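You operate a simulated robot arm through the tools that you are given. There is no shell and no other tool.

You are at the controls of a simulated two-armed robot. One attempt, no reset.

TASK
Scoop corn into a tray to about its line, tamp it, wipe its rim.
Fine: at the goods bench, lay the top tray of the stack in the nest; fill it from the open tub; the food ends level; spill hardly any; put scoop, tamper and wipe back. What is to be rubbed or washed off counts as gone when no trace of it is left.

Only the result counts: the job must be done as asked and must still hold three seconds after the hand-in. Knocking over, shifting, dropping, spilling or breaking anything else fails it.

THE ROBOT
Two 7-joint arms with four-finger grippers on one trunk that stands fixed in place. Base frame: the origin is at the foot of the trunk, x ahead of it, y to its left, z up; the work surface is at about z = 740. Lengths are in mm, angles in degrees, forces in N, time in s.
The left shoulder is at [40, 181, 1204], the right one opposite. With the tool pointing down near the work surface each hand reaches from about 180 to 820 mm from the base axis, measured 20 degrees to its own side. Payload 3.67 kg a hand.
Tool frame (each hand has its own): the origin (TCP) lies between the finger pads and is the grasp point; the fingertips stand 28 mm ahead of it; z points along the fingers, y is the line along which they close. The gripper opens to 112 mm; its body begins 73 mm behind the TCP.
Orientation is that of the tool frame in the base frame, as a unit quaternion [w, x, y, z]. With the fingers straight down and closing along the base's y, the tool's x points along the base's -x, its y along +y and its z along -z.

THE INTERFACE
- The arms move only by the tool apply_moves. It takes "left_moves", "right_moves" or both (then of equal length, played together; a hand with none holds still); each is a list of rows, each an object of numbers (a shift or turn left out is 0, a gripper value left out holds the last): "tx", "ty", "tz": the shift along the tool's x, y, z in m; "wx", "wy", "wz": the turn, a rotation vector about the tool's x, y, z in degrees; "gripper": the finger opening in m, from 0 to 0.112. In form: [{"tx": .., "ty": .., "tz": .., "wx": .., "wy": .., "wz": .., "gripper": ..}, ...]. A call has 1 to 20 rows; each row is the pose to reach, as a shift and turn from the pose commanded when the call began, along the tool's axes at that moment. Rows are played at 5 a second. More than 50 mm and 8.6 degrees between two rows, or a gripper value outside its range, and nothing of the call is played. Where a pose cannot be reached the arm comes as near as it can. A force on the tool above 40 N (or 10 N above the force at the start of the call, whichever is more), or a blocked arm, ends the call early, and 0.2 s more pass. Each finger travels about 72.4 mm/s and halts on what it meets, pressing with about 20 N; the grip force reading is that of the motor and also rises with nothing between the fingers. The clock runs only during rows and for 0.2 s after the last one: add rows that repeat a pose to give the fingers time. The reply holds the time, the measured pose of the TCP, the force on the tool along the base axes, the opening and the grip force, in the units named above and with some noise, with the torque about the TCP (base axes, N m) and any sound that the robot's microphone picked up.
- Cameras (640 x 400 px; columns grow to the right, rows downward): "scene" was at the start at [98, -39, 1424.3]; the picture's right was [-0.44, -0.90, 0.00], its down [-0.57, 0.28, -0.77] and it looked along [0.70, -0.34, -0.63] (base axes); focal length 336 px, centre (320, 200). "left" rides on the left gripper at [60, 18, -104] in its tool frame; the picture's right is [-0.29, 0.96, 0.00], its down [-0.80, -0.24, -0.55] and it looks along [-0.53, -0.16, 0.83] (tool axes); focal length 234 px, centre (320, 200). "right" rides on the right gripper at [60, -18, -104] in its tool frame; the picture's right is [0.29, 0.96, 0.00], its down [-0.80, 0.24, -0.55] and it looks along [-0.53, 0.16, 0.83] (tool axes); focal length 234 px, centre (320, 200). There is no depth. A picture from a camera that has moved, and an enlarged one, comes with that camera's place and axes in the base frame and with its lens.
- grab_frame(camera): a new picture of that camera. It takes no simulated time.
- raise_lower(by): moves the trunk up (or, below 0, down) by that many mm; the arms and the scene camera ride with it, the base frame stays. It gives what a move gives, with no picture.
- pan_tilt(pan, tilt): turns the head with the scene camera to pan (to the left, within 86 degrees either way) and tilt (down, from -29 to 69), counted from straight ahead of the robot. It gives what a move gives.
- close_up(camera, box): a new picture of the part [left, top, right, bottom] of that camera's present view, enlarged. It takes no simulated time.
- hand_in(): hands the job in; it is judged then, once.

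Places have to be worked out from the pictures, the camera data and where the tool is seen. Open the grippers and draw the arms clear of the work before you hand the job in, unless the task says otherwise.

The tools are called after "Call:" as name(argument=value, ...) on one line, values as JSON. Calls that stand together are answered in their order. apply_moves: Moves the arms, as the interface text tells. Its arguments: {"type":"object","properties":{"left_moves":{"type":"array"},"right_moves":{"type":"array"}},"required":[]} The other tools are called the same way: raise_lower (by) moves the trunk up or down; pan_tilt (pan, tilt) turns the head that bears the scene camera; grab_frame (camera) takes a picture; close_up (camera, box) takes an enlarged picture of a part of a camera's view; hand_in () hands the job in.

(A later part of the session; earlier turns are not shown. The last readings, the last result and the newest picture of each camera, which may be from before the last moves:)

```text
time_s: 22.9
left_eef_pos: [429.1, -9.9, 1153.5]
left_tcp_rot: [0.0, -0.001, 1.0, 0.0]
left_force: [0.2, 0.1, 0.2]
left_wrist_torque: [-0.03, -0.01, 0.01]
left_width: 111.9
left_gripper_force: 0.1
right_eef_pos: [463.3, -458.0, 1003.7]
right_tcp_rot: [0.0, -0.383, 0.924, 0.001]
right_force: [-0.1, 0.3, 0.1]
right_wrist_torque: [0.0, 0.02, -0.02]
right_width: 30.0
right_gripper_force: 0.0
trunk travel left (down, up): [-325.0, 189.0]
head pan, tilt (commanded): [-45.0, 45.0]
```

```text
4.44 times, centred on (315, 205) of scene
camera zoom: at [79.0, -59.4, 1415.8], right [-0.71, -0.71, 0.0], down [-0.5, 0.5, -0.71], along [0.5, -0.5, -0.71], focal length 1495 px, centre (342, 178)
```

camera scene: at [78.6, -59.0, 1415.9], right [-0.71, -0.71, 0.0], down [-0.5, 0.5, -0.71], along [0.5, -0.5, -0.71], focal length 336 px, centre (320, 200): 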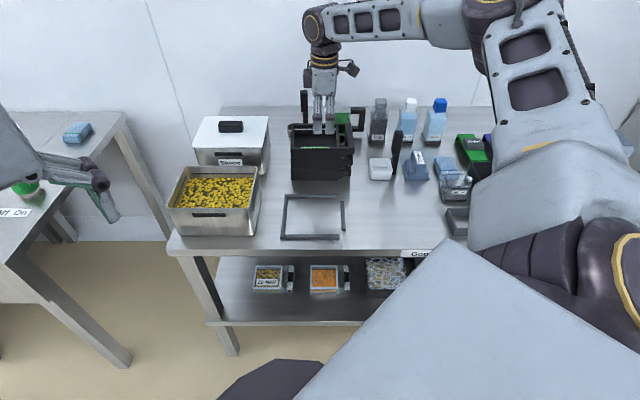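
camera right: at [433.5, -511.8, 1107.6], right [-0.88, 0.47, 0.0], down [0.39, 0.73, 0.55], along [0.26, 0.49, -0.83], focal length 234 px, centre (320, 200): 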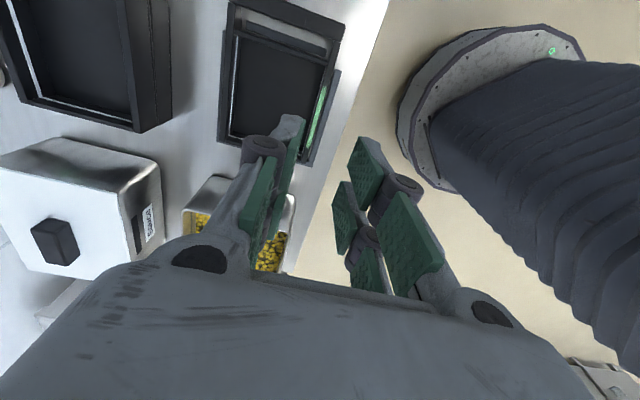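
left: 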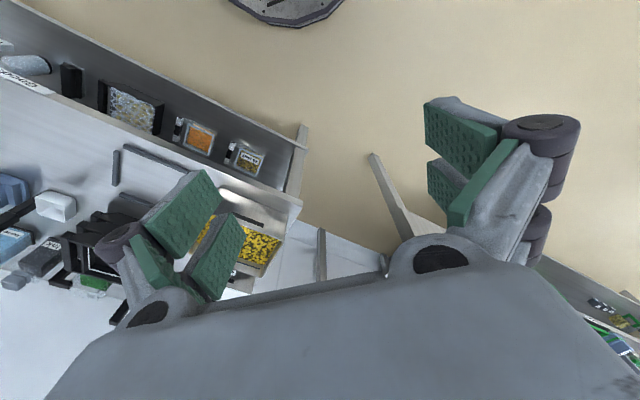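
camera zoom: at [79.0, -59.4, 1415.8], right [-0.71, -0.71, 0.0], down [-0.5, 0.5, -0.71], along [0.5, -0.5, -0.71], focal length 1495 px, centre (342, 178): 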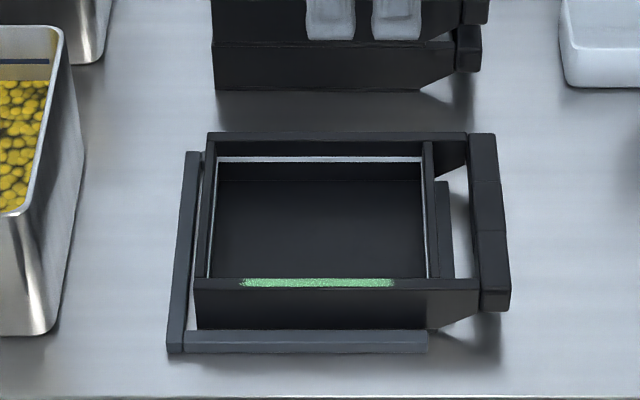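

The tray rests in the nest; floor z≈747, line z≈767, rim z≈781. For pouring I plan to pitch the hand forward (fingers toward the bench) with the camera at its right side, so I test in free air that this pitch is reachable.

Call:
apply_moves(right_moves=[{"wx": 8}, {"wx": 16}, {"wx": 24}, {"wx": 32}, {"wx": 40}, {"wx": 48}, {"wx": 56}, {"wx": 64}, {"wx": 72}, {"wx": 80}, {"wx": 88}, {"wx": 96}, {"wx": 104}, {"wx": 110}, {"wx": 110}])

Call:
grab_frame(camera="right")

Call:
grab_frame(camera="scene")

```text
time_s: 26.1
left_eef_pos: [429.9, -9.3, 1152.8]
left_tcp_rot: [0.0, 0.0, 1.0, 0.0]
left_force: [0.8, -0.2, 0.5]
left_wrist_torque: [0.02, -0.03, 0.0]
left_width: 111.8
left_gripper_force: 0.2
right_eef_pos: [463.3, -456.4, 1002.8]
right_tcp_rot: [-0.314, 0.219, -0.529, 0.757]
right_force: [-0.5, 0.5, -0.5]
right_wrist_torque: [-0.01, -0.02, 0.02]
right_width: 29.9
right_gripper_force: 0.1
trunk travel left (down, up): [-325.0, 189.0]
head pan, tilt (commanded): [-45.0, 45.0]
```

```text
taken
camera right: at [347.5, -424.8, 983.7], right [0.03, -0.44, -0.9], down [0.25, 0.87, -0.41], along [0.97, -0.22, 0.14], focal length 234 px, centre (320, 200)
```

right: 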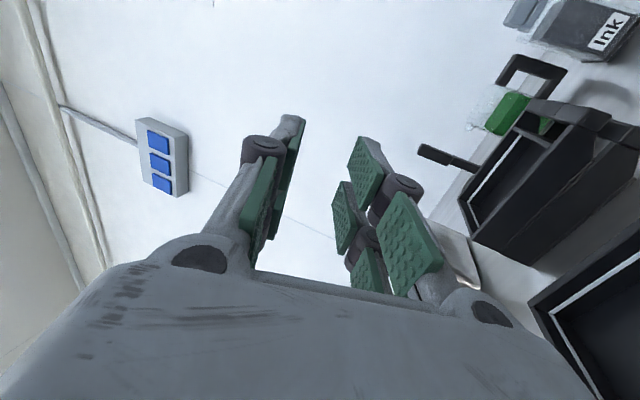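

```text
taken
camera scene: at [78.5, -58.8, 1415.9], right [-0.71, -0.71, 0.0], down [-0.5, 0.5, -0.71], along [0.5, -0.5, -0.71], focal length 336 px, centre (320, 200)
```

scene: 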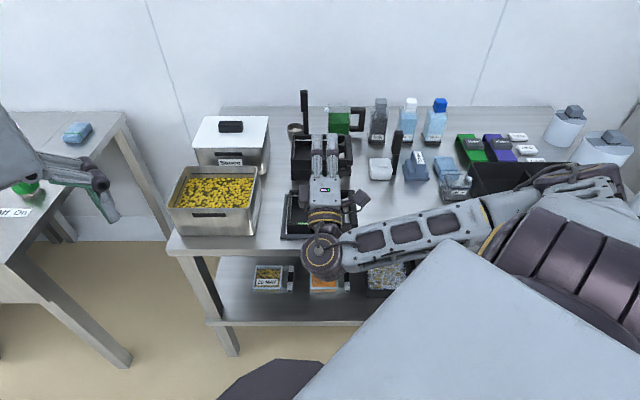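

A 110° pitch is reachable. I return to vertical and then move over toward the scoop for a look.

Call:
apply_moves(right_moves=[{"wx": -8}, {"wx": -16}, {"wx": -24}, {"wx": -32}, {"wx": -40}, {"wx": -48}, {"wx": -56}, {"wx": -64}, {"wx": -72}, {"wx": -80}, {"wx": -88}, {"wx": -96}, {"wx": -104}, {"wx": -110}, {"wx": -110}])

Call:
apply_moves(right_moves=[{"tx": 0.034, "ty": -0.028, "gripper": 0.06}, {"tx": 0.068, "ty": -0.056}, {"tx": 0.102, "ty": -0.084}, {"tx": 0.136, "ty": -0.112}, {"tx": 0.17, "ty": -0.14}, {"tx": 0.204, "ty": -0.168}, {"tx": 0.204, "ty": -0.168}])

Call:
grab_frame(camera="right")

Call:
grab_frame(camera="scene")

```text
time_s: 29.3
left_eef_pos: [428.1, -9.2, 1153.1]
left_tcp_rot: [0.0, 0.0, 1.0, 0.001]
left_force: [-0.2, 0.1, 0.0]
left_wrist_torque: [0.0, -0.03, 0.02]
left_width: 112.0
left_gripper_force: 0.1
right_eef_pos: [464.2, -457.2, 1003.5]
right_tcp_rot: [0.0, -0.384, 0.923, 0.001]
right_force: [0.4, -0.1, 0.0]
right_wrist_torque: [0.0, 0.0, -0.01]
right_width: 30.0
right_gripper_force: 0.0
trunk travel left (down, up): [-325.0, 189.0]
head pan, tilt (commanded): [-45.0, 45.0]
```

```text
time_s: 30.9
left_eef_pos: [429.8, -9.5, 1152.3]
left_tcp_rot: [-0.001, 0.001, 1.0, 0.0]
left_force: [-0.5, -0.4, -0.3]
left_wrist_torque: [0.01, 0.0, -0.03]
left_width: 112.1
left_gripper_force: 0.0
right_eef_pos: [440.7, -720.0, 1002.9]
right_tcp_rot: [0.0, -0.384, 0.923, 0.0]
right_force: [-0.9, 0.5, 0.2]
right_wrist_torque: [-0.04, 0.01, 0.03]
right_width: 59.7
right_gripper_force: 0.1
trunk travel left (down, up): [-325.0, 189.0]
head pan, tilt (commanded): [-45.0, 45.0]
```

```text
taken
camera right: at [410.7, -773.7, 1106.7], right [-0.88, 0.47, 0.0], down [0.39, 0.73, 0.55], along [0.26, 0.49, -0.83], focal length 234 px, centre (320, 200)
```

right: 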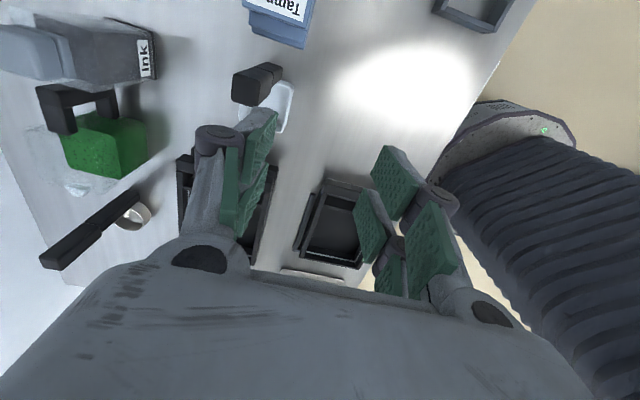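

```text
taken
camera scene: at [78.7, -58.4, 1415.9], right [-0.71, -0.71, 0.0], down [-0.5, 0.5, -0.71], along [0.5, -0.5, -0.71], focal length 336 px, centre (320, 200)
```

scene: 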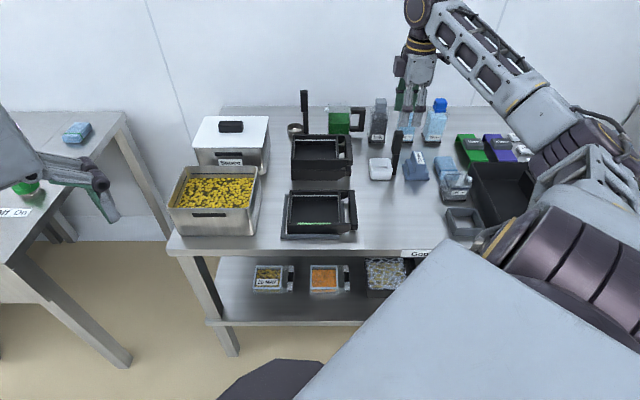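

I zoom on the scoop from both cameras to triangulate its handle.

Call:
close_up(camera="right", box=[210, 40, 330, 140])

Call:
close_up(camera="scene", box=[355, 120, 435, 190])

```text
4.00 times, centred on (270, 90) of right
camera zoom: at [410.7, -773.7, 1106.7], right [-0.88, 0.47, 0.0], down [0.39, 0.73, 0.55], along [0.26, 0.49, -0.83], focal length 937 px, centre (520, 640)
```

zoom: 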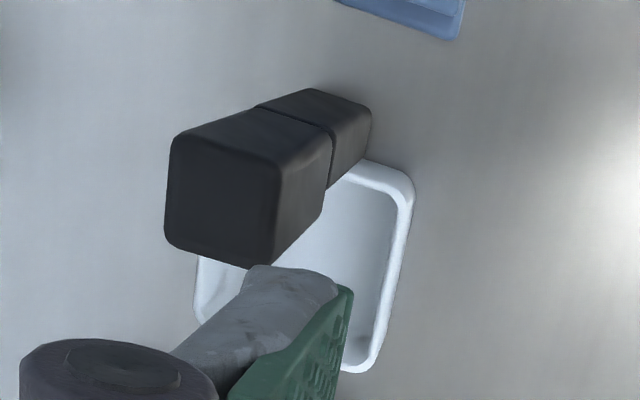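

```text
5.71 times, centred on (395, 155) of scene
camera zoom: at [78.7, -58.4, 1415.9], right [-0.71, -0.71, 0.0], down [-0.5, 0.5, -0.71], along [0.5, -0.5, -0.71], focal length 1922 px, centre (-109, 457)
```

zoom: 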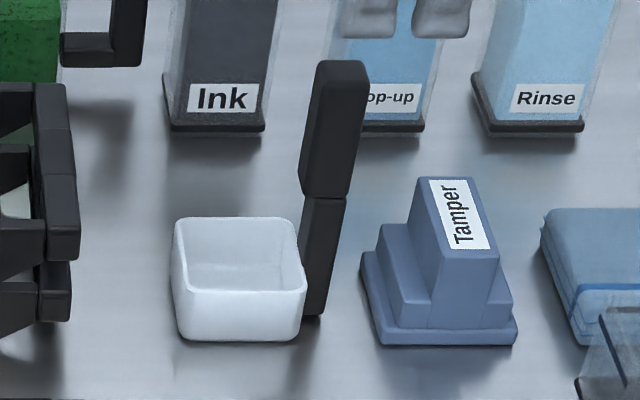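

The scoop's handle is upright: grip part centred at about (s,t)=(888,205), z 825–892, roughly 22–26 mm square; bowl is about 67×56×41 mm. I move over it and lower with the fingers open to 60 mm.

Call:
apply_moves(right_moves=[{"tx": 0.004, "ty": -0.034}, {"tx": 0.0075, "ty": -0.0673}, {"tx": 0.0075, "ty": -0.0673, "tz": 0.035}, {"tx": 0.0075, "ty": -0.0673, "tz": 0.07}, {"tx": 0.0075, "ty": -0.0673, "tz": 0.08}, {"tx": 0.0075, "ty": -0.0673, "tz": 0.08}])

Call:
grab_frame(camera="right")

Call:
close_up(camera="scene", box=[355, 100, 455, 190])

```text
time_s: 32.3
left_eef_pos: [429.0, -9.1, 1153.0]
left_tcp_rot: [0.0, 0.0, 1.0, -0.001]
left_force: [-0.2, 0.4, -0.1]
left_wrist_torque: [0.0, 0.02, -0.02]
left_width: 111.9
left_gripper_force: 0.0
right_eef_pos: [480.3, -772.6, 922.5]
right_tcp_rot: [0.0, -0.383, 0.924, 0.0]
right_force: [0.2, 0.3, -0.6]
right_wrist_torque: [-0.01, -0.01, -0.01]
right_width: 60.1
right_gripper_force: 0.1
trunk travel left (down, up): [-325.0, 189.0]
head pan, tilt (commanded): [-45.0, 45.0]
```

```text
taken
camera right: at [451.0, -826.7, 1025.7], right [-0.88, 0.47, 0.0], down [0.39, 0.73, 0.55], along [0.26, 0.49, -0.83], focal length 234 px, centre (320, 200)
```

right: 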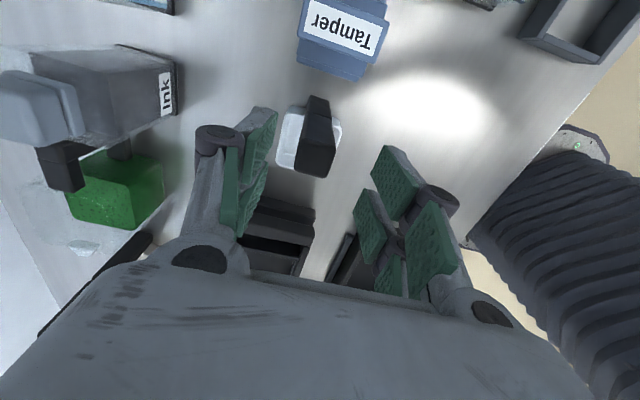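

```text
4.44 times, centred on (405, 145) of scene
camera zoom: at [78.2, -58.3, 1415.9], right [-0.71, -0.71, 0.0], down [-0.5, 0.5, -0.71], along [0.5, -0.5, -0.71], focal length 1495 px, centre (-58, 444)
```

zoom: 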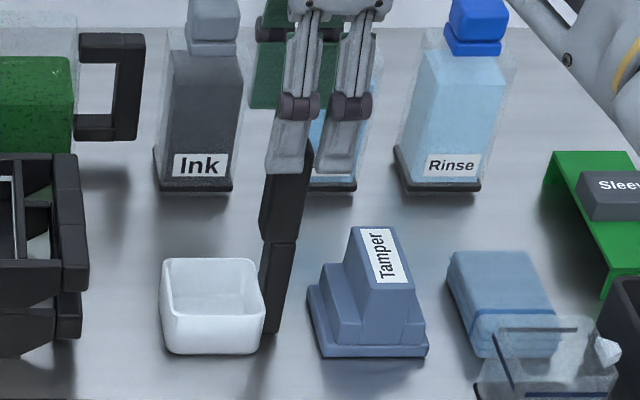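

The handle top appears right where the TCP axis points. I enlarge to verify the offset before descending.

Call:
close_up(camera="right", box=[260, 80, 380, 200])

```text
3.33 times, centred on (320, 140) of right
camera zoom: at [451.0, -826.7, 1025.7], right [-0.88, 0.47, 0.0], down [0.39, 0.73, 0.55], along [0.26, 0.49, -0.83], focal length 781 px, centre (320, 400)
```

zoom: 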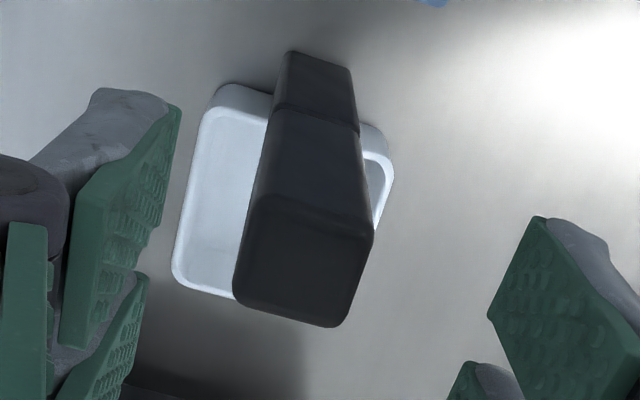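

The handle centre is about 4 mm further (+n) and 1–2 mm right of the TCP. I correct and descend to z≈857.

Call:
apply_moves(right_moves=[{"tx": 0.0012, "ty": -0.0035}, {"tx": 0.0012, "ty": -0.0035, "tz": 0.02}, {"tx": 0.0012, "ty": -0.0035, "tz": 0.04}, {"tx": 0.0012, "ty": -0.0035, "tz": 0.055}, {"tx": 0.0012, "ty": -0.0035, "tz": 0.0655}, {"tx": 0.0012, "ty": -0.0035, "tz": 0.0655}])

Call:
grab_frame(camera="right")

Call:
close_up(camera="scene", box=[355, 100, 455, 190])

```text
time_s: 33.7
left_eef_pos: [428.1, -9.5, 1152.8]
left_tcp_rot: [0.0, -0.001, 1.0, 0.0]
left_force: [0.8, -0.2, 0.2]
left_wrist_torque: [0.04, 0.03, 0.0]
left_width: 112.0
left_gripper_force: 0.1
right_eef_pos: [481.7, -776.8, 857.9]
right_tcp_rot: [0.0, -0.383, 0.924, 0.001]
right_force: [0.2, 0.2, -0.3]
right_wrist_torque: [0.02, 0.0, -0.02]
right_width: 59.6
right_gripper_force: 0.0
trunk travel left (down, up): [-325.0, 189.0]
head pan, tilt (commanded): [-45.0, 45.0]
```

```text
taken
camera right: at [451.6, -831.4, 961.7], right [-0.88, 0.47, 0.0], down [0.39, 0.73, 0.55], along [0.26, 0.49, -0.83], focal length 234 px, centre (320, 200)
```

right: 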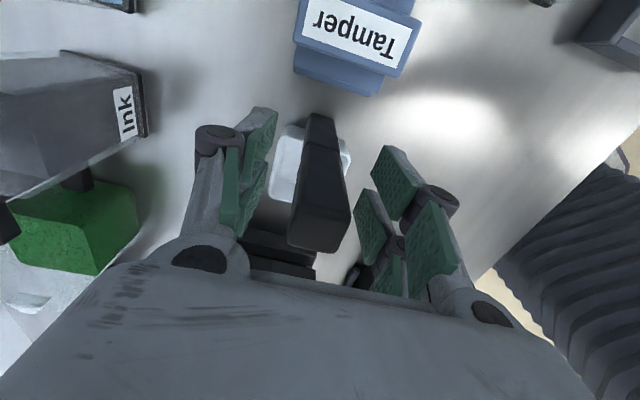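

```text
4.44 times, centred on (405, 145) of scene
camera zoom: at [78.5, -58.9, 1415.9], right [-0.71, -0.71, 0.0], down [-0.5, 0.5, -0.71], along [0.5, -0.5, -0.71], focal length 1495 px, centre (-58, 444)
```

zoom: 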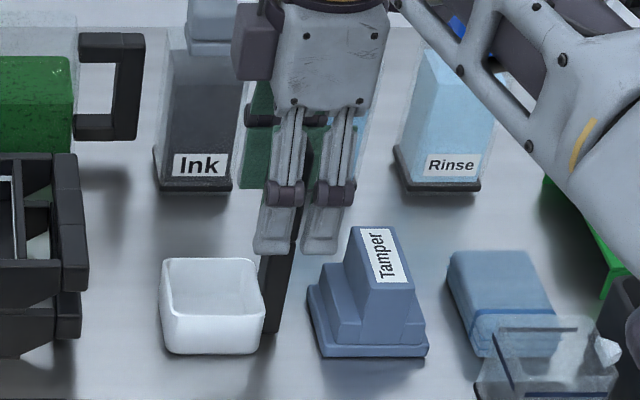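

Well centred. I close slowly on the handle.

Call:
apply_moves(right_moves=[{"gripper": 0.044}, {"gripper": 0.036}, {"gripper": 0.03}, {"gripper": 0.026}, {"gripper": 0.022}, {"gripper": 0.018}, {"gripper": 0.01}, {"gripper": 0.0}, {"gripper": 0.0}])

Call:
close_up(camera="scene", box=[355, 100, 455, 190])

```text
time_s: 35.7
left_eef_pos: [430.3, -10.5, 1152.6]
left_tcp_rot: [0.0, 0.0, 1.0, 0.0]
left_force: [1.1, 0.0, -0.6]
left_wrist_torque: [-0.05, -0.01, -0.04]
left_width: 112.0
left_gripper_force: 0.1
right_eef_pos: [482.2, -779.3, 857.7]
right_tcp_rot: [0.0, -0.382, 0.924, 0.0]
right_force: [-0.3, -0.3, -0.3]
right_wrist_torque: [-0.03, 0.0, -0.01]
right_width: 23.7
right_gripper_force: 20.2
trunk travel left (down, up): [-325.0, 189.0]
head pan, tilt (commanded): [-45.0, 45.0]
```

```text
4.44 times, centred on (405, 145) of scene
camera zoom: at [78.7, -59.0, 1415.9], right [-0.71, -0.71, 0.0], down [-0.5, 0.5, -0.71], along [0.5, -0.5, -0.71], focal length 1495 px, centre (-58, 444)
```

zoom: 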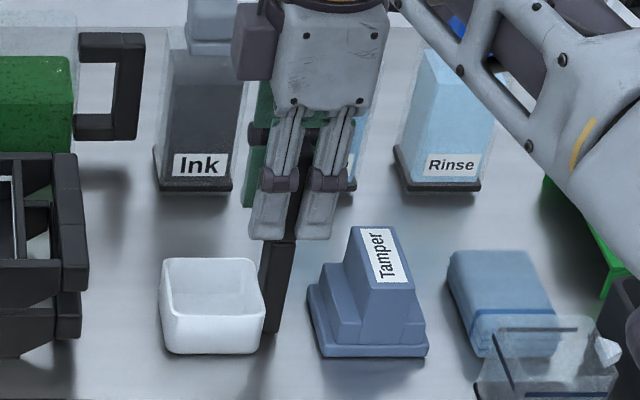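

Scoop gripped. I lift it straight up 15 mm, check, then up high.

Call:
apply_moves(right_moves=[{"tz": -0.005}, {"tz": -0.015}, {"tz": -0.04}, {"tz": -0.08}, {"tz": -0.12}, {"tz": -0.15}, {"tz": -0.15}])

Call:
grab_frame(camera="right")

Call:
grab_frame(camera="scene")

```text
time_s: 37.3
left_eef_pos: [429.3, -10.2, 1152.4]
left_tcp_rot: [-0.001, 0.0, 1.0, 0.001]
left_force: [-0.2, -0.1, -0.4]
left_wrist_torque: [0.04, -0.01, 0.02]
left_width: 112.2
left_gripper_force: 0.1
right_eef_pos: [482.5, -776.3, 1007.2]
right_tcp_rot: [-0.001, -0.383, 0.924, 0.001]
right_force: [-0.8, -0.5, -1.2]
right_wrist_torque: [-0.04, 0.02, 0.0]
right_width: 23.8
right_gripper_force: 19.7
trunk travel left (down, up): [-325.0, 189.0]
head pan, tilt (commanded): [-45.0, 45.0]
```

```text
taken
camera right: at [452.3, -831.7, 1110.4], right [-0.88, 0.47, 0.0], down [0.39, 0.73, 0.55], along [0.26, 0.49, -0.83], focal length 234 px, centre (320, 200)
```

right: 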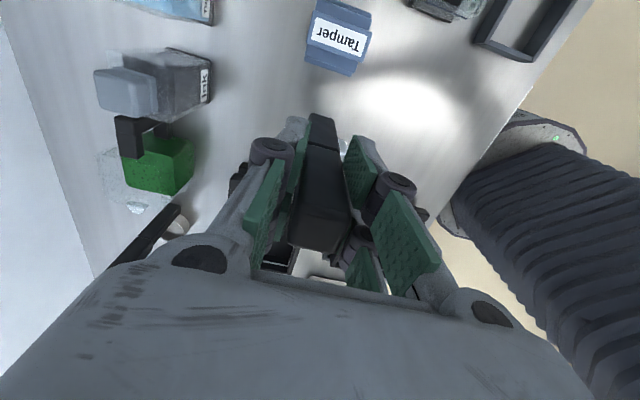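

```text
taken
camera scene: at [78.9, -59.6, 1415.8], right [-0.71, -0.71, 0.0], down [-0.5, 0.5, -0.71], along [0.5, -0.5, -0.71], focal length 336 px, centre (320, 200)
```

scene: 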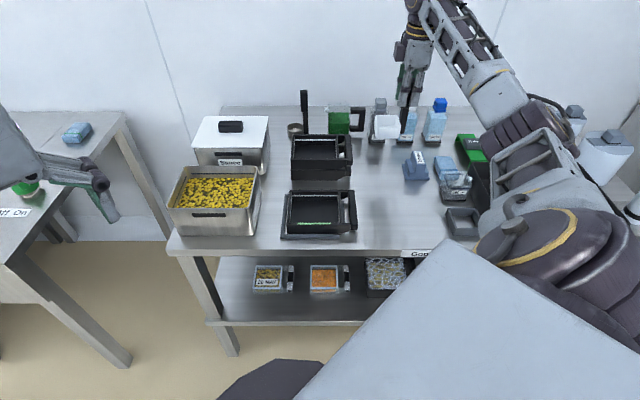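

Scoop is up. Now I study the tub with the scene camera: rim, corn surface level.

Call:
close_up(camera="scene", box=[160, 150, 270, 245])

Call:
close_up(camera="scene", box=[370, 90, 430, 150])

```text
4.21 times, centred on (215, 198) of scene
camera zoom: at [78.9, -59.6, 1415.8], right [-0.71, -0.71, 0.0], down [-0.5, 0.5, -0.71], along [0.5, -0.5, -0.71], focal length 1417 px, centre (762, 210)
```

zoom: 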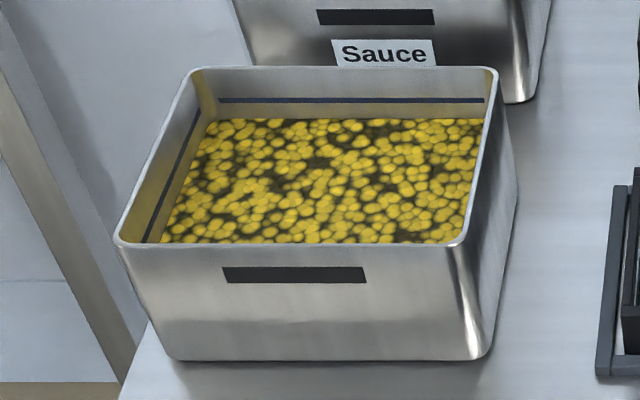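

```text
6.67 times, centred on (400, 120) of scene
camera zoom: at [78.9, -59.6, 1415.8], right [-0.71, -0.71, 0.0], down [-0.5, 0.5, -0.71], along [0.5, -0.5, -0.71], focal length 2243 px, centre (-213, 733)
```

zoom: 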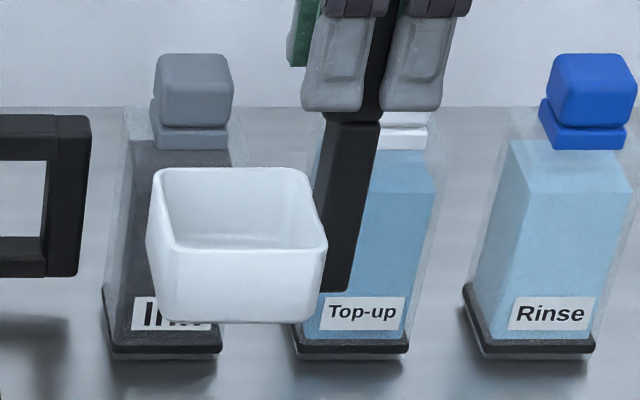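

Tub: s 643–793, t −374…−181, rim z≈845, corn surface z≈807. The bowl sits 80–117 mm below the TCP on the left (−r) side of the handle. I'll carry the scoop over the nest area high up and test a yaw of +90° (handle on far side) plus forward tilt, which would give a low, clean pour.

Call:
apply_moves(right_moves=[{"tx": -0.01, "ty": 0.01, "tz": -0.02}, {"tx": -0.03, "ty": 0.035, "tz": -0.043}, {"tx": -0.06, "ty": 0.07, "tz": -0.043}, {"tx": -0.09, "ty": 0.105, "tz": -0.043}, {"tx": -0.12, "ty": 0.14, "tz": -0.043}, {"tx": -0.15, "ty": 0.175, "tz": -0.043}, {"tx": -0.18, "ty": 0.21, "tz": -0.043}, {"tx": -0.2, "ty": 0.24, "tz": -0.043}, {"tx": -0.208, "ty": 0.25, "tz": -0.043}, {"tx": -0.208, "ty": 0.25, "tz": -0.043}])

Call:
apply_moves(right_moves=[{"wz": -8}, {"wz": -16}, {"wz": -24}, {"wz": -32}, {"wz": -40}, {"wz": -48}, {"wz": -56}, {"wz": -64}, {"wz": -72}, {"wz": -80}, {"wz": -88}, {"wz": -90}, {"wz": -90}])

Call:
grab_frame(camera="scene")

Call:
grab_frame(camera="right")

```text
time_s: 39.5
left_eef_pos: [429.1, -9.9, 1153.6]
left_tcp_rot: [0.0, 0.0, 1.0, 0.001]
left_force: [0.6, 0.9, -0.4]
left_wrist_torque: [0.02, -0.03, 0.03]
left_width: 111.9
left_gripper_force: 0.0
right_eef_pos: [454.5, -452.3, 1049.4]
right_tcp_rot: [0.0, -0.384, 0.923, 0.0]
right_force: [-0.1, 0.7, -1.4]
right_wrist_torque: [-0.04, 0.03, -0.02]
right_width: 23.9
right_gripper_force: 20.6
trunk travel left (down, up): [-325.0, 189.0]
head pan, tilt (commanded): [-45.0, 45.0]
```

```text
time_s: 42.3
left_eef_pos: [429.9, -9.3, 1153.8]
left_tcp_rot: [-0.001, 0.0, 1.0, 0.0]
left_force: [-0.3, 0.2, 0.7]
left_wrist_torque: [0.0, 0.01, 0.02]
left_width: 112.0
left_gripper_force: 0.1
right_eef_pos: [453.6, -451.6, 1049.8]
right_tcp_rot: [0.0, 0.924, -0.382, 0.0]
right_force: [-0.7, -1.2, -1.5]
right_wrist_torque: [-0.03, 0.03, 0.01]
right_width: 23.8
right_gripper_force: 20.0
trunk travel left (down, up): [-325.0, 189.0]
head pan, tilt (commanded): [-45.0, 45.0]
```

```text
taken
camera scene: at [78.7, -59.1, 1415.9], right [-0.71, -0.71, 0.0], down [-0.5, 0.5, -0.71], along [0.5, -0.5, -0.71], focal length 336 px, centre (320, 200)
```

scene: 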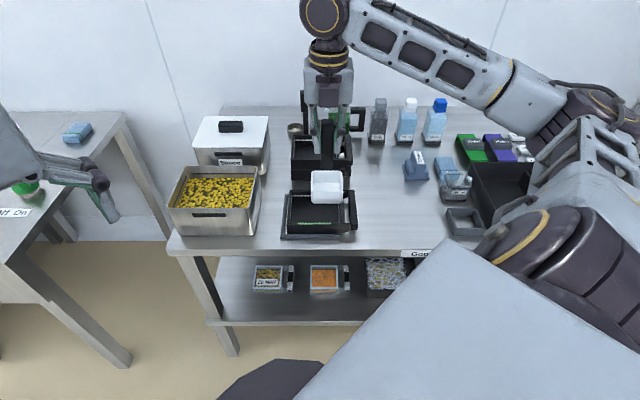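

```text
taken
camera right: at [507.6, -481.3, 1153.6], right [-0.47, -0.88, 0.0], down [-0.73, 0.39, 0.55], along [-0.49, 0.26, -0.83], focal length 234 px, centre (320, 200)
```

right: 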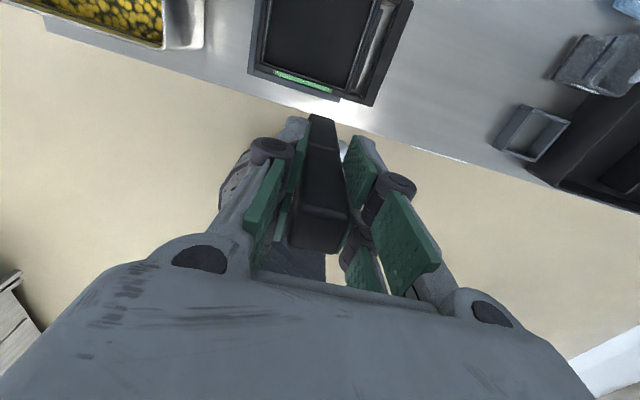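

The 180° yaw works. Now I test tilting about tool y so the bowl pours toward the robot (empty scoop, high above the tray).

Call:
apply_moves(right_moves=[{"wy": 8}, {"wy": 16}, {"wy": 24}, {"wy": 32}, {"wy": 40}, {"wy": 48}, {"wy": 56}, {"wy": 64}, {"wy": 72}, {"wy": 80}, {"wy": 88}, {"wy": 96}, {"wy": 104}, {"wy": 112}, {"wy": 120}, {"wy": 128}, {"wy": 128}])

Call:
grab_frame(camera="scene")

Call:
grab_frame(camera="right")

```text
time_s: 45.9
left_eef_pos: [429.4, -8.8, 1152.7]
left_tcp_rot: [0.0, 0.0, 1.0, 0.0]
left_force: [0.3, -1.0, 0.0]
left_wrist_torque: [-0.01, 0.01, 0.01]
left_width: 111.7
left_gripper_force: 0.1
right_eef_pos: [452.5, -453.5, 1049.6]
right_tcp_rot: [0.344, 0.405, -0.168, 0.831]
right_force: [-1.1, 0.4, -1.7]
right_wrist_torque: [0.13, 0.11, 0.02]
right_width: 23.8
right_gripper_force: 19.7
right hand out of reach, approached as far as the arm can: row 7, 8, 9, 10
trunk travel left (down, up): [-325.0, 189.0]
head pan, tilt (commanded): [-45.0, 45.0]
```

```text
taken
camera scene: at [78.5, -58.9, 1415.9], right [-0.71, -0.71, 0.0], down [-0.5, 0.5, -0.71], along [0.5, -0.5, -0.71], focal length 336 px, centre (320, 200)
```

scene: 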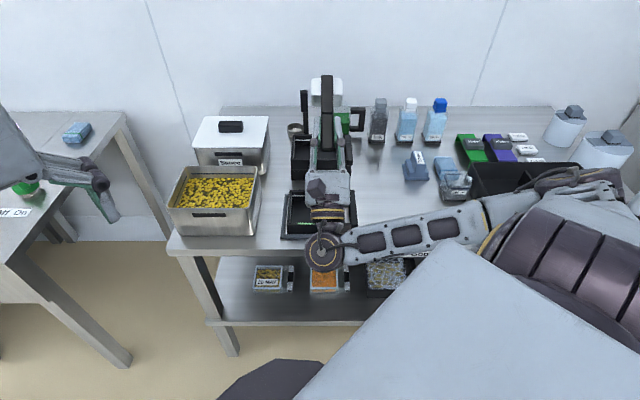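

```text
taken
camera right: at [381.1, -354.8, 1033.5], right [-0.8, -0.55, 0.23], down [-0.13, -0.21, -0.97], along [0.58, -0.81, 0.1], focal length 234 px, centre (320, 200)
```

right: 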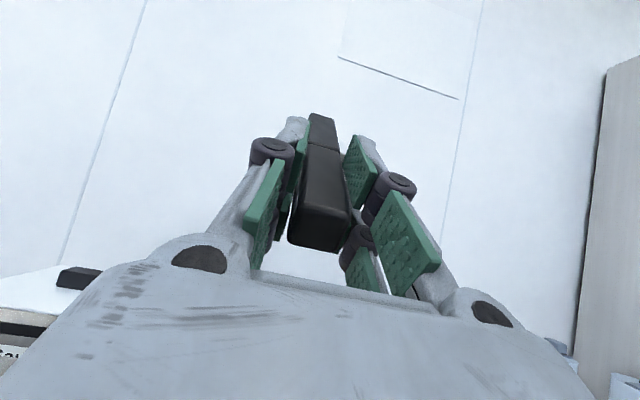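

It reached 128°, but the 56–80° part was reported out of reach here. I tilt back and then test the tilt along the real pouring path (rotating about the lip) with the empty scoop.

Call:
apply_moves(right_moves=[{"wy": -8}, {"wy": -16}, {"wy": -24}, {"wy": -32}, {"wy": -40}, {"wy": -48}, {"wy": -56}, {"wy": -64}, {"wy": -72}, {"wy": -80}, {"wy": -88}, {"wy": -96}, {"wy": -104}, {"wy": -112}, {"wy": -120}, {"wy": -128}, {"wy": -128}])

Call:
apply_moves(right_moves=[{"tx": 0.03, "tz": 0.0}, {"tx": 0.06, "ty": -0.01, "tz": 0.02}, {"tx": 0.09, "ty": -0.02, "tz": 0.05}, {"tx": 0.12, "ty": -0.03, "tz": 0.08}, {"tx": 0.124, "ty": -0.03, "tz": 0.09}, {"tx": 0.124, "ty": -0.03, "tz": 0.09}])

Call:
grab_frame(camera="scene")

```text
time_s: 49.5
left_eef_pos: [428.7, -9.6, 1153.8]
left_tcp_rot: [0.0, 0.0, 1.0, 0.001]
left_force: [-0.2, 0.0, -0.1]
left_wrist_torque: [0.0, -0.03, -0.02]
left_width: 112.2
left_gripper_force: 0.0
right_eef_pos: [451.4, -451.4, 1051.2]
right_tcp_rot: [0.0, 0.924, -0.382, -0.001]
right_force: [-0.1, -0.6, -1.8]
right_wrist_torque: [-0.04, -0.04, 0.02]
right_width: 23.9
right_gripper_force: 20.4
right hand out of reach, approached as far as the arm can: row 6, 7, 8, 9
trunk travel left (down, up): [-325.0, 189.0]
head pan, tilt (commanded): [-45.0, 45.0]
```

```text
time_s: 50.9
left_eef_pos: [429.5, -10.1, 1151.9]
left_tcp_rot: [0.0, 0.0, 1.0, 0.0]
left_force: [-0.5, 0.3, -0.6]
left_wrist_torque: [0.0, 0.0, 0.01]
left_width: 112.1
left_gripper_force: 0.2
right_eef_pos: [563.5, -517.4, 960.7]
right_tcp_rot: [0.001, 0.924, -0.382, 0.0]
right_force: [-0.8, -0.2, -1.3]
right_wrist_torque: [0.0, -0.04, 0.02]
right_width: 23.9
right_gripper_force: 19.9
trunk travel left (down, up): [-325.0, 189.0]
head pan, tilt (commanded): [-45.0, 45.0]
```

```text
taken
camera scene: at [78.9, -59.0, 1415.9], right [-0.71, -0.71, 0.0], down [-0.5, 0.5, -0.71], along [0.5, -0.5, -0.71], focal length 336 px, centre (320, 200)
```

scene: 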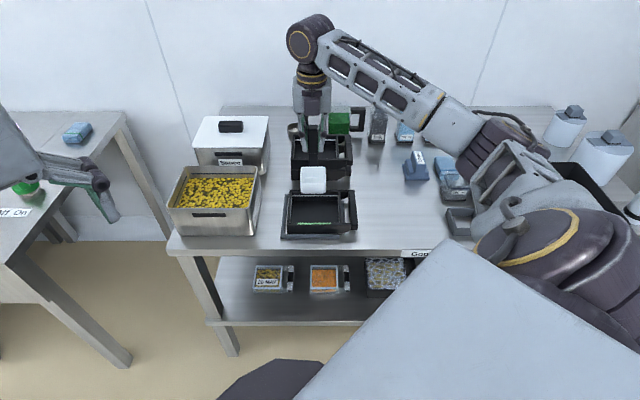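

I run the lip-centred tilt path with the empty scoop, lip at about z=880, to see if it stays reachable.

Call:
apply_moves(right_moves=[{"tx": -0.0119, "tz": -0.0097, "wy": 8}, {"tx": -0.025, "tz": -0.0176, "wy": 16}, {"tx": -0.039, "tz": -0.0236, "wy": 24}, {"tx": -0.0538, "tz": -0.0276, "wy": 32}, {"tx": -0.069, "tz": -0.0295, "wy": 40}, {"tx": -0.0843, "tz": -0.0293, "wy": 48}, {"tx": -0.0994, "tz": -0.0269, "wy": 56}, {"tx": -0.114, "tz": -0.0225, "wy": 64}, {"tx": -0.1279, "tz": -0.016, "wy": 72}, {"tx": -0.1408, "tz": -0.0078, "wy": 80}, {"tx": -0.1523, "tz": 0.0023, "wy": 88}, {"tx": -0.1624, "tz": 0.0138, "wy": 96}, {"tx": -0.1708, "tz": 0.0266, "wy": 104}, {"tx": -0.1773, "tz": 0.0404, "wy": 112}, {"tx": -0.1818, "tz": 0.055, "wy": 120}, {"tx": -0.1842, "tz": 0.0702, "wy": 128}, {"tx": -0.1842, "tz": 0.0702, "wy": 128}])

Call:
grab_frame(camera="scene")

Call:
grab_frame(camera="right")

```text
time_s: 54.5
left_eef_pos: [429.3, -9.4, 1154.3]
left_tcp_rot: [0.0, 0.0, 1.0, 0.0]
left_force: [0.3, 0.5, 0.3]
left_wrist_torque: [-0.01, -0.01, -0.01]
left_width: 112.0
left_gripper_force: 0.1
right_eef_pos: [432.0, -388.1, 890.8]
right_tcp_rot: [0.343, 0.405, -0.167, 0.831]
right_force: [0.3, -0.3, -1.2]
right_wrist_torque: [0.05, 0.08, -0.02]
right_width: 23.8
right_gripper_force: 19.9
trunk travel left (down, up): [-325.0, 189.0]
head pan, tilt (commanded): [-45.0, 45.0]
```

```text
taken
camera scene: at [78.4, -58.9, 1415.9], right [-0.71, -0.71, 0.0], down [-0.5, 0.5, -0.71], along [0.5, -0.5, -0.71], focal length 336 px, centre (320, 200)
```

scene: 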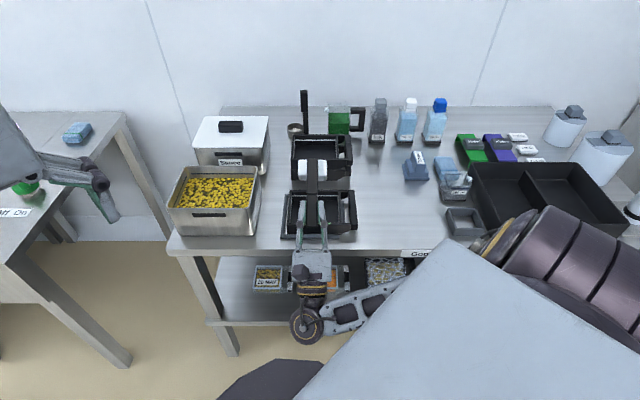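

```text
taken
camera right: at [360.1, -290.6, 873.1], right [-0.8, -0.55, 0.23], down [-0.13, -0.21, -0.97], along [0.58, -0.81, 0.1], focal length 234 px, centre (320, 200)
```

right: 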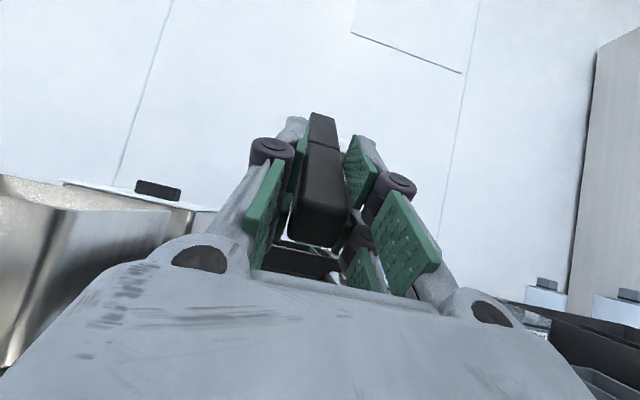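

The whole lip-centred pour path is reachable. I zoom to check where the bowl's lip is relative to the tray in this tilted pose.

Call:
close_up(camera="scene", box=[260, 130, 380, 250])

```text
3.33 times, centred on (320, 190) of scene
camera zoom: at [78.4, -58.9, 1415.9], right [-0.71, -0.71, 0.0], down [-0.5, 0.5, -0.71], along [0.5, -0.5, -0.71], focal length 1122 px, centre (320, 233)
```

zoom: 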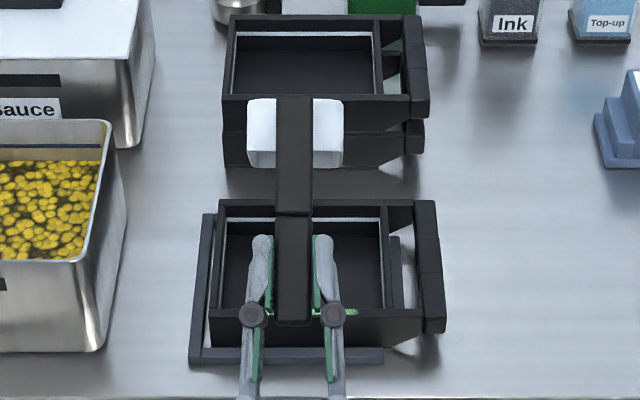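

The lip sits over the tray where expected (s≈689, t≈−30). I run the path back to level.

Call:
apply_moves(right_moves=[{"tx": 0.0105, "tz": 0.0113, "wy": -8}, {"tx": 0.0192, "tz": 0.0238, "wy": -16}, {"tx": 0.0261, "tz": 0.0374, "wy": -24}, {"tx": 0.031, "tz": 0.0519, "wy": -32}, {"tx": 0.0339, "tz": 0.0669, "wy": -40}, {"tx": 0.0347, "tz": 0.0822, "wy": -48}, {"tx": 0.0333, "tz": 0.0974, "wy": -56}, {"tx": 0.0298, "tz": 0.1124, "wy": -64}, {"tx": 0.0243, "tz": 0.1266, "wy": -72}, {"tx": 0.0169, "tz": 0.14, "wy": -80}, {"tx": 0.0076, "tz": 0.1522, "wy": -88}, {"tx": -0.0032, "tz": 0.163, "wy": -96}, {"tx": -0.0155, "tz": 0.1722, "wy": -104}, {"tx": -0.0288, "tz": 0.1795, "wy": -112}, {"tx": -0.0431, "tz": 0.185, "wy": -120}, {"tx": -0.0581, "tz": 0.1884, "wy": -128}, {"tx": -0.0581, "tz": 0.1884, "wy": -128}])

Call:
grab_frame(camera="right")

```text
time_s: 58.1
left_eef_pos: [429.5, -10.6, 1154.4]
left_tcp_rot: [0.0, 0.001, 1.0, 0.0]
left_force: [-0.4, 1.4, -0.7]
left_wrist_torque: [-0.02, -0.01, -0.01]
left_width: 112.1
left_gripper_force: 0.0
right_eef_pos: [561.4, -520.5, 960.3]
right_tcp_rot: [0.0, 0.924, -0.382, -0.001]
right_force: [0.9, 0.8, -1.4]
right_wrist_torque: [-0.02, -0.03, 0.0]
right_width: 23.8
right_gripper_force: 20.4
trunk travel left (down, up): [-325.0, 189.0]
head pan, tilt (commanded): [-45.0, 45.0]
```

```text
taken
camera right: at [616.2, -549.2, 1065.0], right [-0.47, -0.88, 0.0], down [-0.73, 0.39, 0.56], along [-0.49, 0.26, -0.83], focal length 234 px, centre (320, 200)
```

right: 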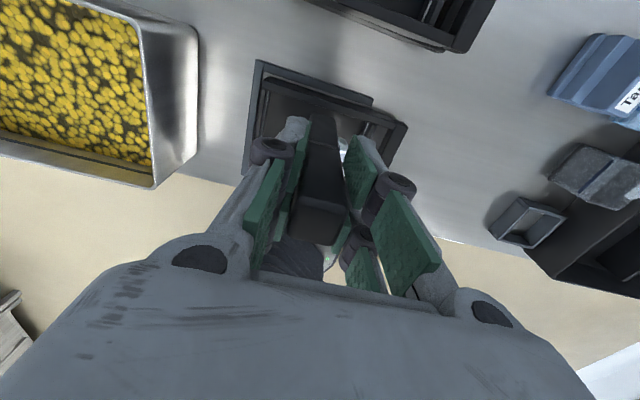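

Now go for corn. I move the level scoop over the tub, then tilt it 45° so the lip faces me, still above the rim.

Call:
apply_moves(right_moves=[{"tz": -0.02}, {"tx": -0.01, "ty": -0.03, "tz": -0.04}, {"tx": -0.02, "ty": -0.07, "tz": -0.04}, {"tx": -0.03, "ty": -0.11, "tz": -0.04}, {"tx": -0.04, "ty": -0.15, "tz": -0.04}, {"tx": -0.05, "ty": -0.19, "tz": -0.04}, {"tx": -0.057, "ty": -0.23, "tz": -0.04}, {"tx": -0.061, "ty": -0.249, "tz": -0.04}, {"tx": -0.061, "ty": -0.249, "tz": -0.04, "wy": 7}, {"tx": -0.061, "ty": -0.249, "tz": -0.04, "wy": 15}, {"tx": -0.061, "ty": -0.249, "tz": -0.04, "wy": 23}, {"tx": -0.061, "ty": -0.249, "tz": -0.04, "wy": 31}, {"tx": -0.061, "ty": -0.249, "tz": -0.04, "wy": 39}, {"tx": -0.061, "ty": -0.249, "tz": -0.04, "wy": 45}, {"tx": -0.061, "ty": -0.249, "tz": -0.04, "wy": 45}])

Call:
grab_frame(camera="scene")

Call:
close_up(camera="scene", box=[160, 120, 290, 245])

```text
time_s: 61.3
left_eef_pos: [429.2, -8.9, 1152.8]
left_tcp_rot: [0.001, 0.0, 1.0, -0.001]
left_force: [-0.4, -0.6, 0.1]
left_wrist_torque: [-0.02, 0.01, 0.03]
left_width: 112.0
left_gripper_force: 0.0
right_eef_pos: [694.0, -299.3, 1001.5]
right_tcp_rot: [0.147, 0.854, -0.354, 0.353]
right_force: [0.2, 0.6, -1.2]
right_wrist_torque: [0.01, 0.03, -0.03]
right_width: 23.9
right_gripper_force: 19.5
trunk travel left (down, up): [-325.0, 189.0]
head pan, tilt (commanded): [-45.0, 45.0]
```

```text
taken
camera scene: at [78.9, -58.9, 1415.9], right [-0.71, -0.71, 0.0], down [-0.5, 0.5, -0.71], along [0.5, -0.5, -0.71], focal length 336 px, centre (320, 200)
```

scene: 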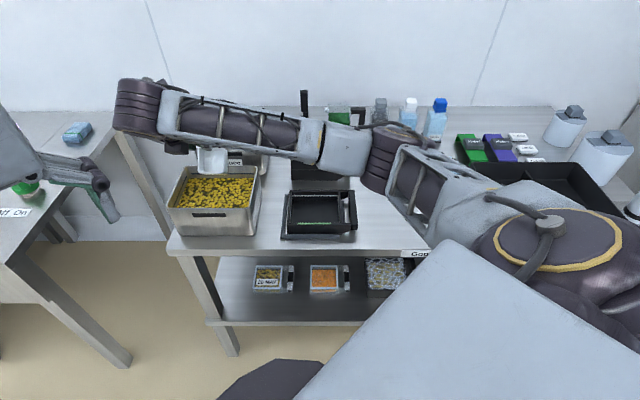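

```text
3.20 times, centred on (225, 182) of scene
camera zoom: at [78.9, -58.9, 1415.9], right [-0.71, -0.71, 0.0], down [-0.5, 0.5, -0.71], along [0.5, -0.5, -0.71], focal length 1077 px, centre (624, 256)
```

zoom: 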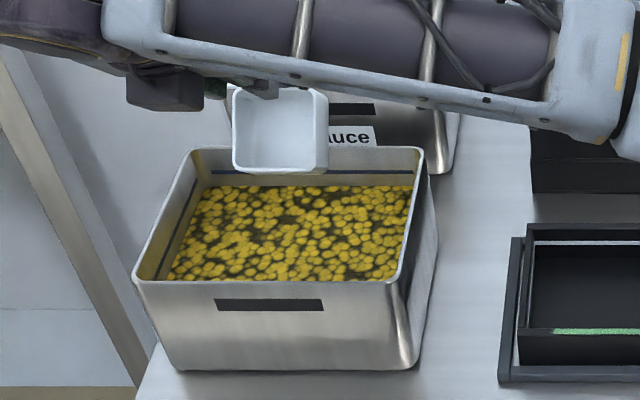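

The forearm crosses the view, so I check its height from the left wrist camera before lowering.

Call:
grab_frame(camera="left")

Call:
grab_frame(camera="right")

```text
taken
camera left: at [369.0, 7.8, 1256.9], right [0.29, 0.96, 0.0], down [0.8, -0.24, 0.55], along [0.53, -0.16, -0.83], focal length 234 px, centre (320, 200)
```

left: 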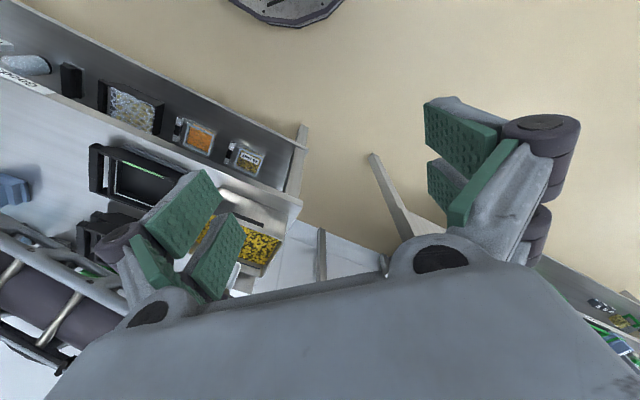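

```text
taken
camera right: at [684.1, -264.3, 1116.6], right [-0.53, -0.82, 0.2], down [-0.85, 0.51, -0.17], along [0.04, -0.26, -0.96], focal length 234 px, centre (320, 200)
```

right: 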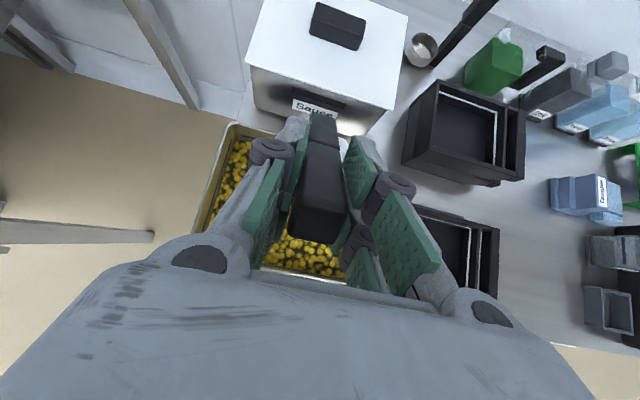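

The forearm is at about z≈1020 over the nest, so lowering ~117 mm leaves clearance. I descend into the corn at 45° in small steps.

Call:
apply_moves(right_moves=[{"tx": -0.0141, "tz": 0.0141}, {"tx": -0.0283, "tz": 0.0283}, {"tx": -0.0424, "tz": 0.0424}, {"tx": -0.0495, "tz": 0.0495}, {"tx": -0.0566, "tz": 0.0566}, {"tx": -0.0636, "tz": 0.0636}, {"tx": -0.0693, "tz": 0.0693}, {"tx": -0.0749, "tz": 0.0749}, {"tx": -0.0792, "tz": 0.0792}, {"tx": -0.0827, "tz": 0.0827}])

Call:
close_up(camera="scene", box=[160, 120, 290, 245])

Call:
grab_frame(camera="scene")

```text
time_s: 63.5
left_eef_pos: [429.0, -8.7, 1153.3]
left_tcp_rot: [0.0, 0.0, 1.0, 0.0]
left_force: [0.1, 0.5, -0.9]
left_wrist_torque: [0.02, 0.02, 0.02]
left_width: 112.2
left_gripper_force: 0.0
right_eef_pos: [694.6, -297.7, 882.1]
right_tcp_rot: [0.146, 0.854, -0.353, 0.354]
right_force: [0.3, 0.7, -1.7]
right_wrist_torque: [0.03, 0.0, -0.03]
right_width: 23.6
right_gripper_force: 20.1
trunk travel left (down, up): [-325.0, 189.0]
head pan, tilt (commanded): [-45.0, 45.0]
```

```text
3.20 times, centred on (225, 182) of scene
camera zoom: at [79.0, -58.9, 1415.8], right [-0.71, -0.71, 0.0], down [-0.5, 0.5, -0.71], along [0.5, -0.5, -0.71], focal length 1077 px, centre (624, 256)
```

zoom: 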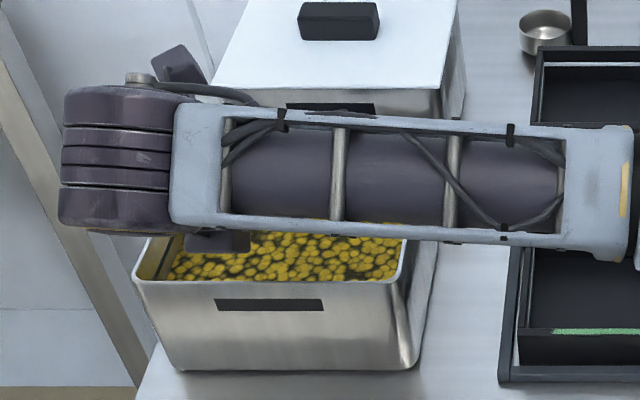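

```text
taken
camera scene: at [79.0, -58.9, 1415.8], right [-0.71, -0.71, 0.0], down [-0.5, 0.5, -0.71], along [0.5, -0.5, -0.71], focal length 336 px, centre (320, 200)
```

scene: 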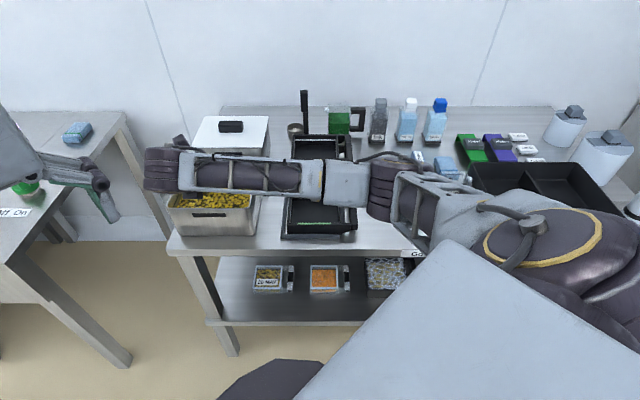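

No resistance felt (the scoop should be in the corn now). I sweep toward me 45 mm and then curl up level while lifting.

Call:
apply_moves(right_moves=[{"tx": -0.007, "tz": -0.007}, {"tx": -0.014, "tz": -0.014}, {"tx": -0.021, "tz": -0.021}, {"tx": -0.028, "tz": -0.028}, {"tx": -0.032, "tz": -0.032}, {"tx": -0.02, "tz": -0.027, "wy": -8}, {"tx": -0.007, "tz": -0.019, "wy": -16}, {"tx": 0.004, "tz": -0.009, "wy": -24}, {"tx": 0.0133, "tz": 0.001, "wy": -32}, {"tx": 0.0217, "tz": 0.0105, "wy": -40}, {"tx": 0.0266, "tz": 0.0158, "wy": -45}, {"tx": 0.0266, "tz": 0.0158, "wy": -45}])

Call:
close_up(camera="scene", box=[160, 120, 290, 245])

```text
time_s: 66.1
left_eef_pos: [429.1, -9.7, 1153.5]
left_tcp_rot: [0.0, -0.001, 1.0, 0.001]
left_force: [0.3, 0.0, -0.2]
left_wrist_torque: [-0.03, -0.02, 0.02]
left_width: 111.9
left_gripper_force: 0.0
right_eef_pos: [715.9, -320.5, 891.0]
right_tcp_rot: [0.0, 0.924, -0.382, -0.002]
right_force: [-0.4, 0.0, -1.1]
right_wrist_torque: [-0.08, -0.03, 0.0]
right_width: 23.8
right_gripper_force: 20.3
trunk travel left (down, up): [-325.0, 189.0]
head pan, tilt (commanded): [-45.0, 45.0]
```

```text
3.20 times, centred on (225, 182) of scene
camera zoom: at [78.8, -59.0, 1415.9], right [-0.71, -0.71, 0.0], down [-0.5, 0.5, -0.71], along [0.5, -0.5, -0.71], focal length 1077 px, centre (624, 256)
```

zoom: 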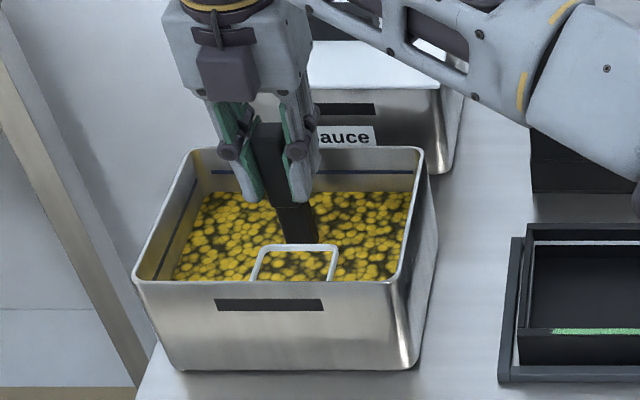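

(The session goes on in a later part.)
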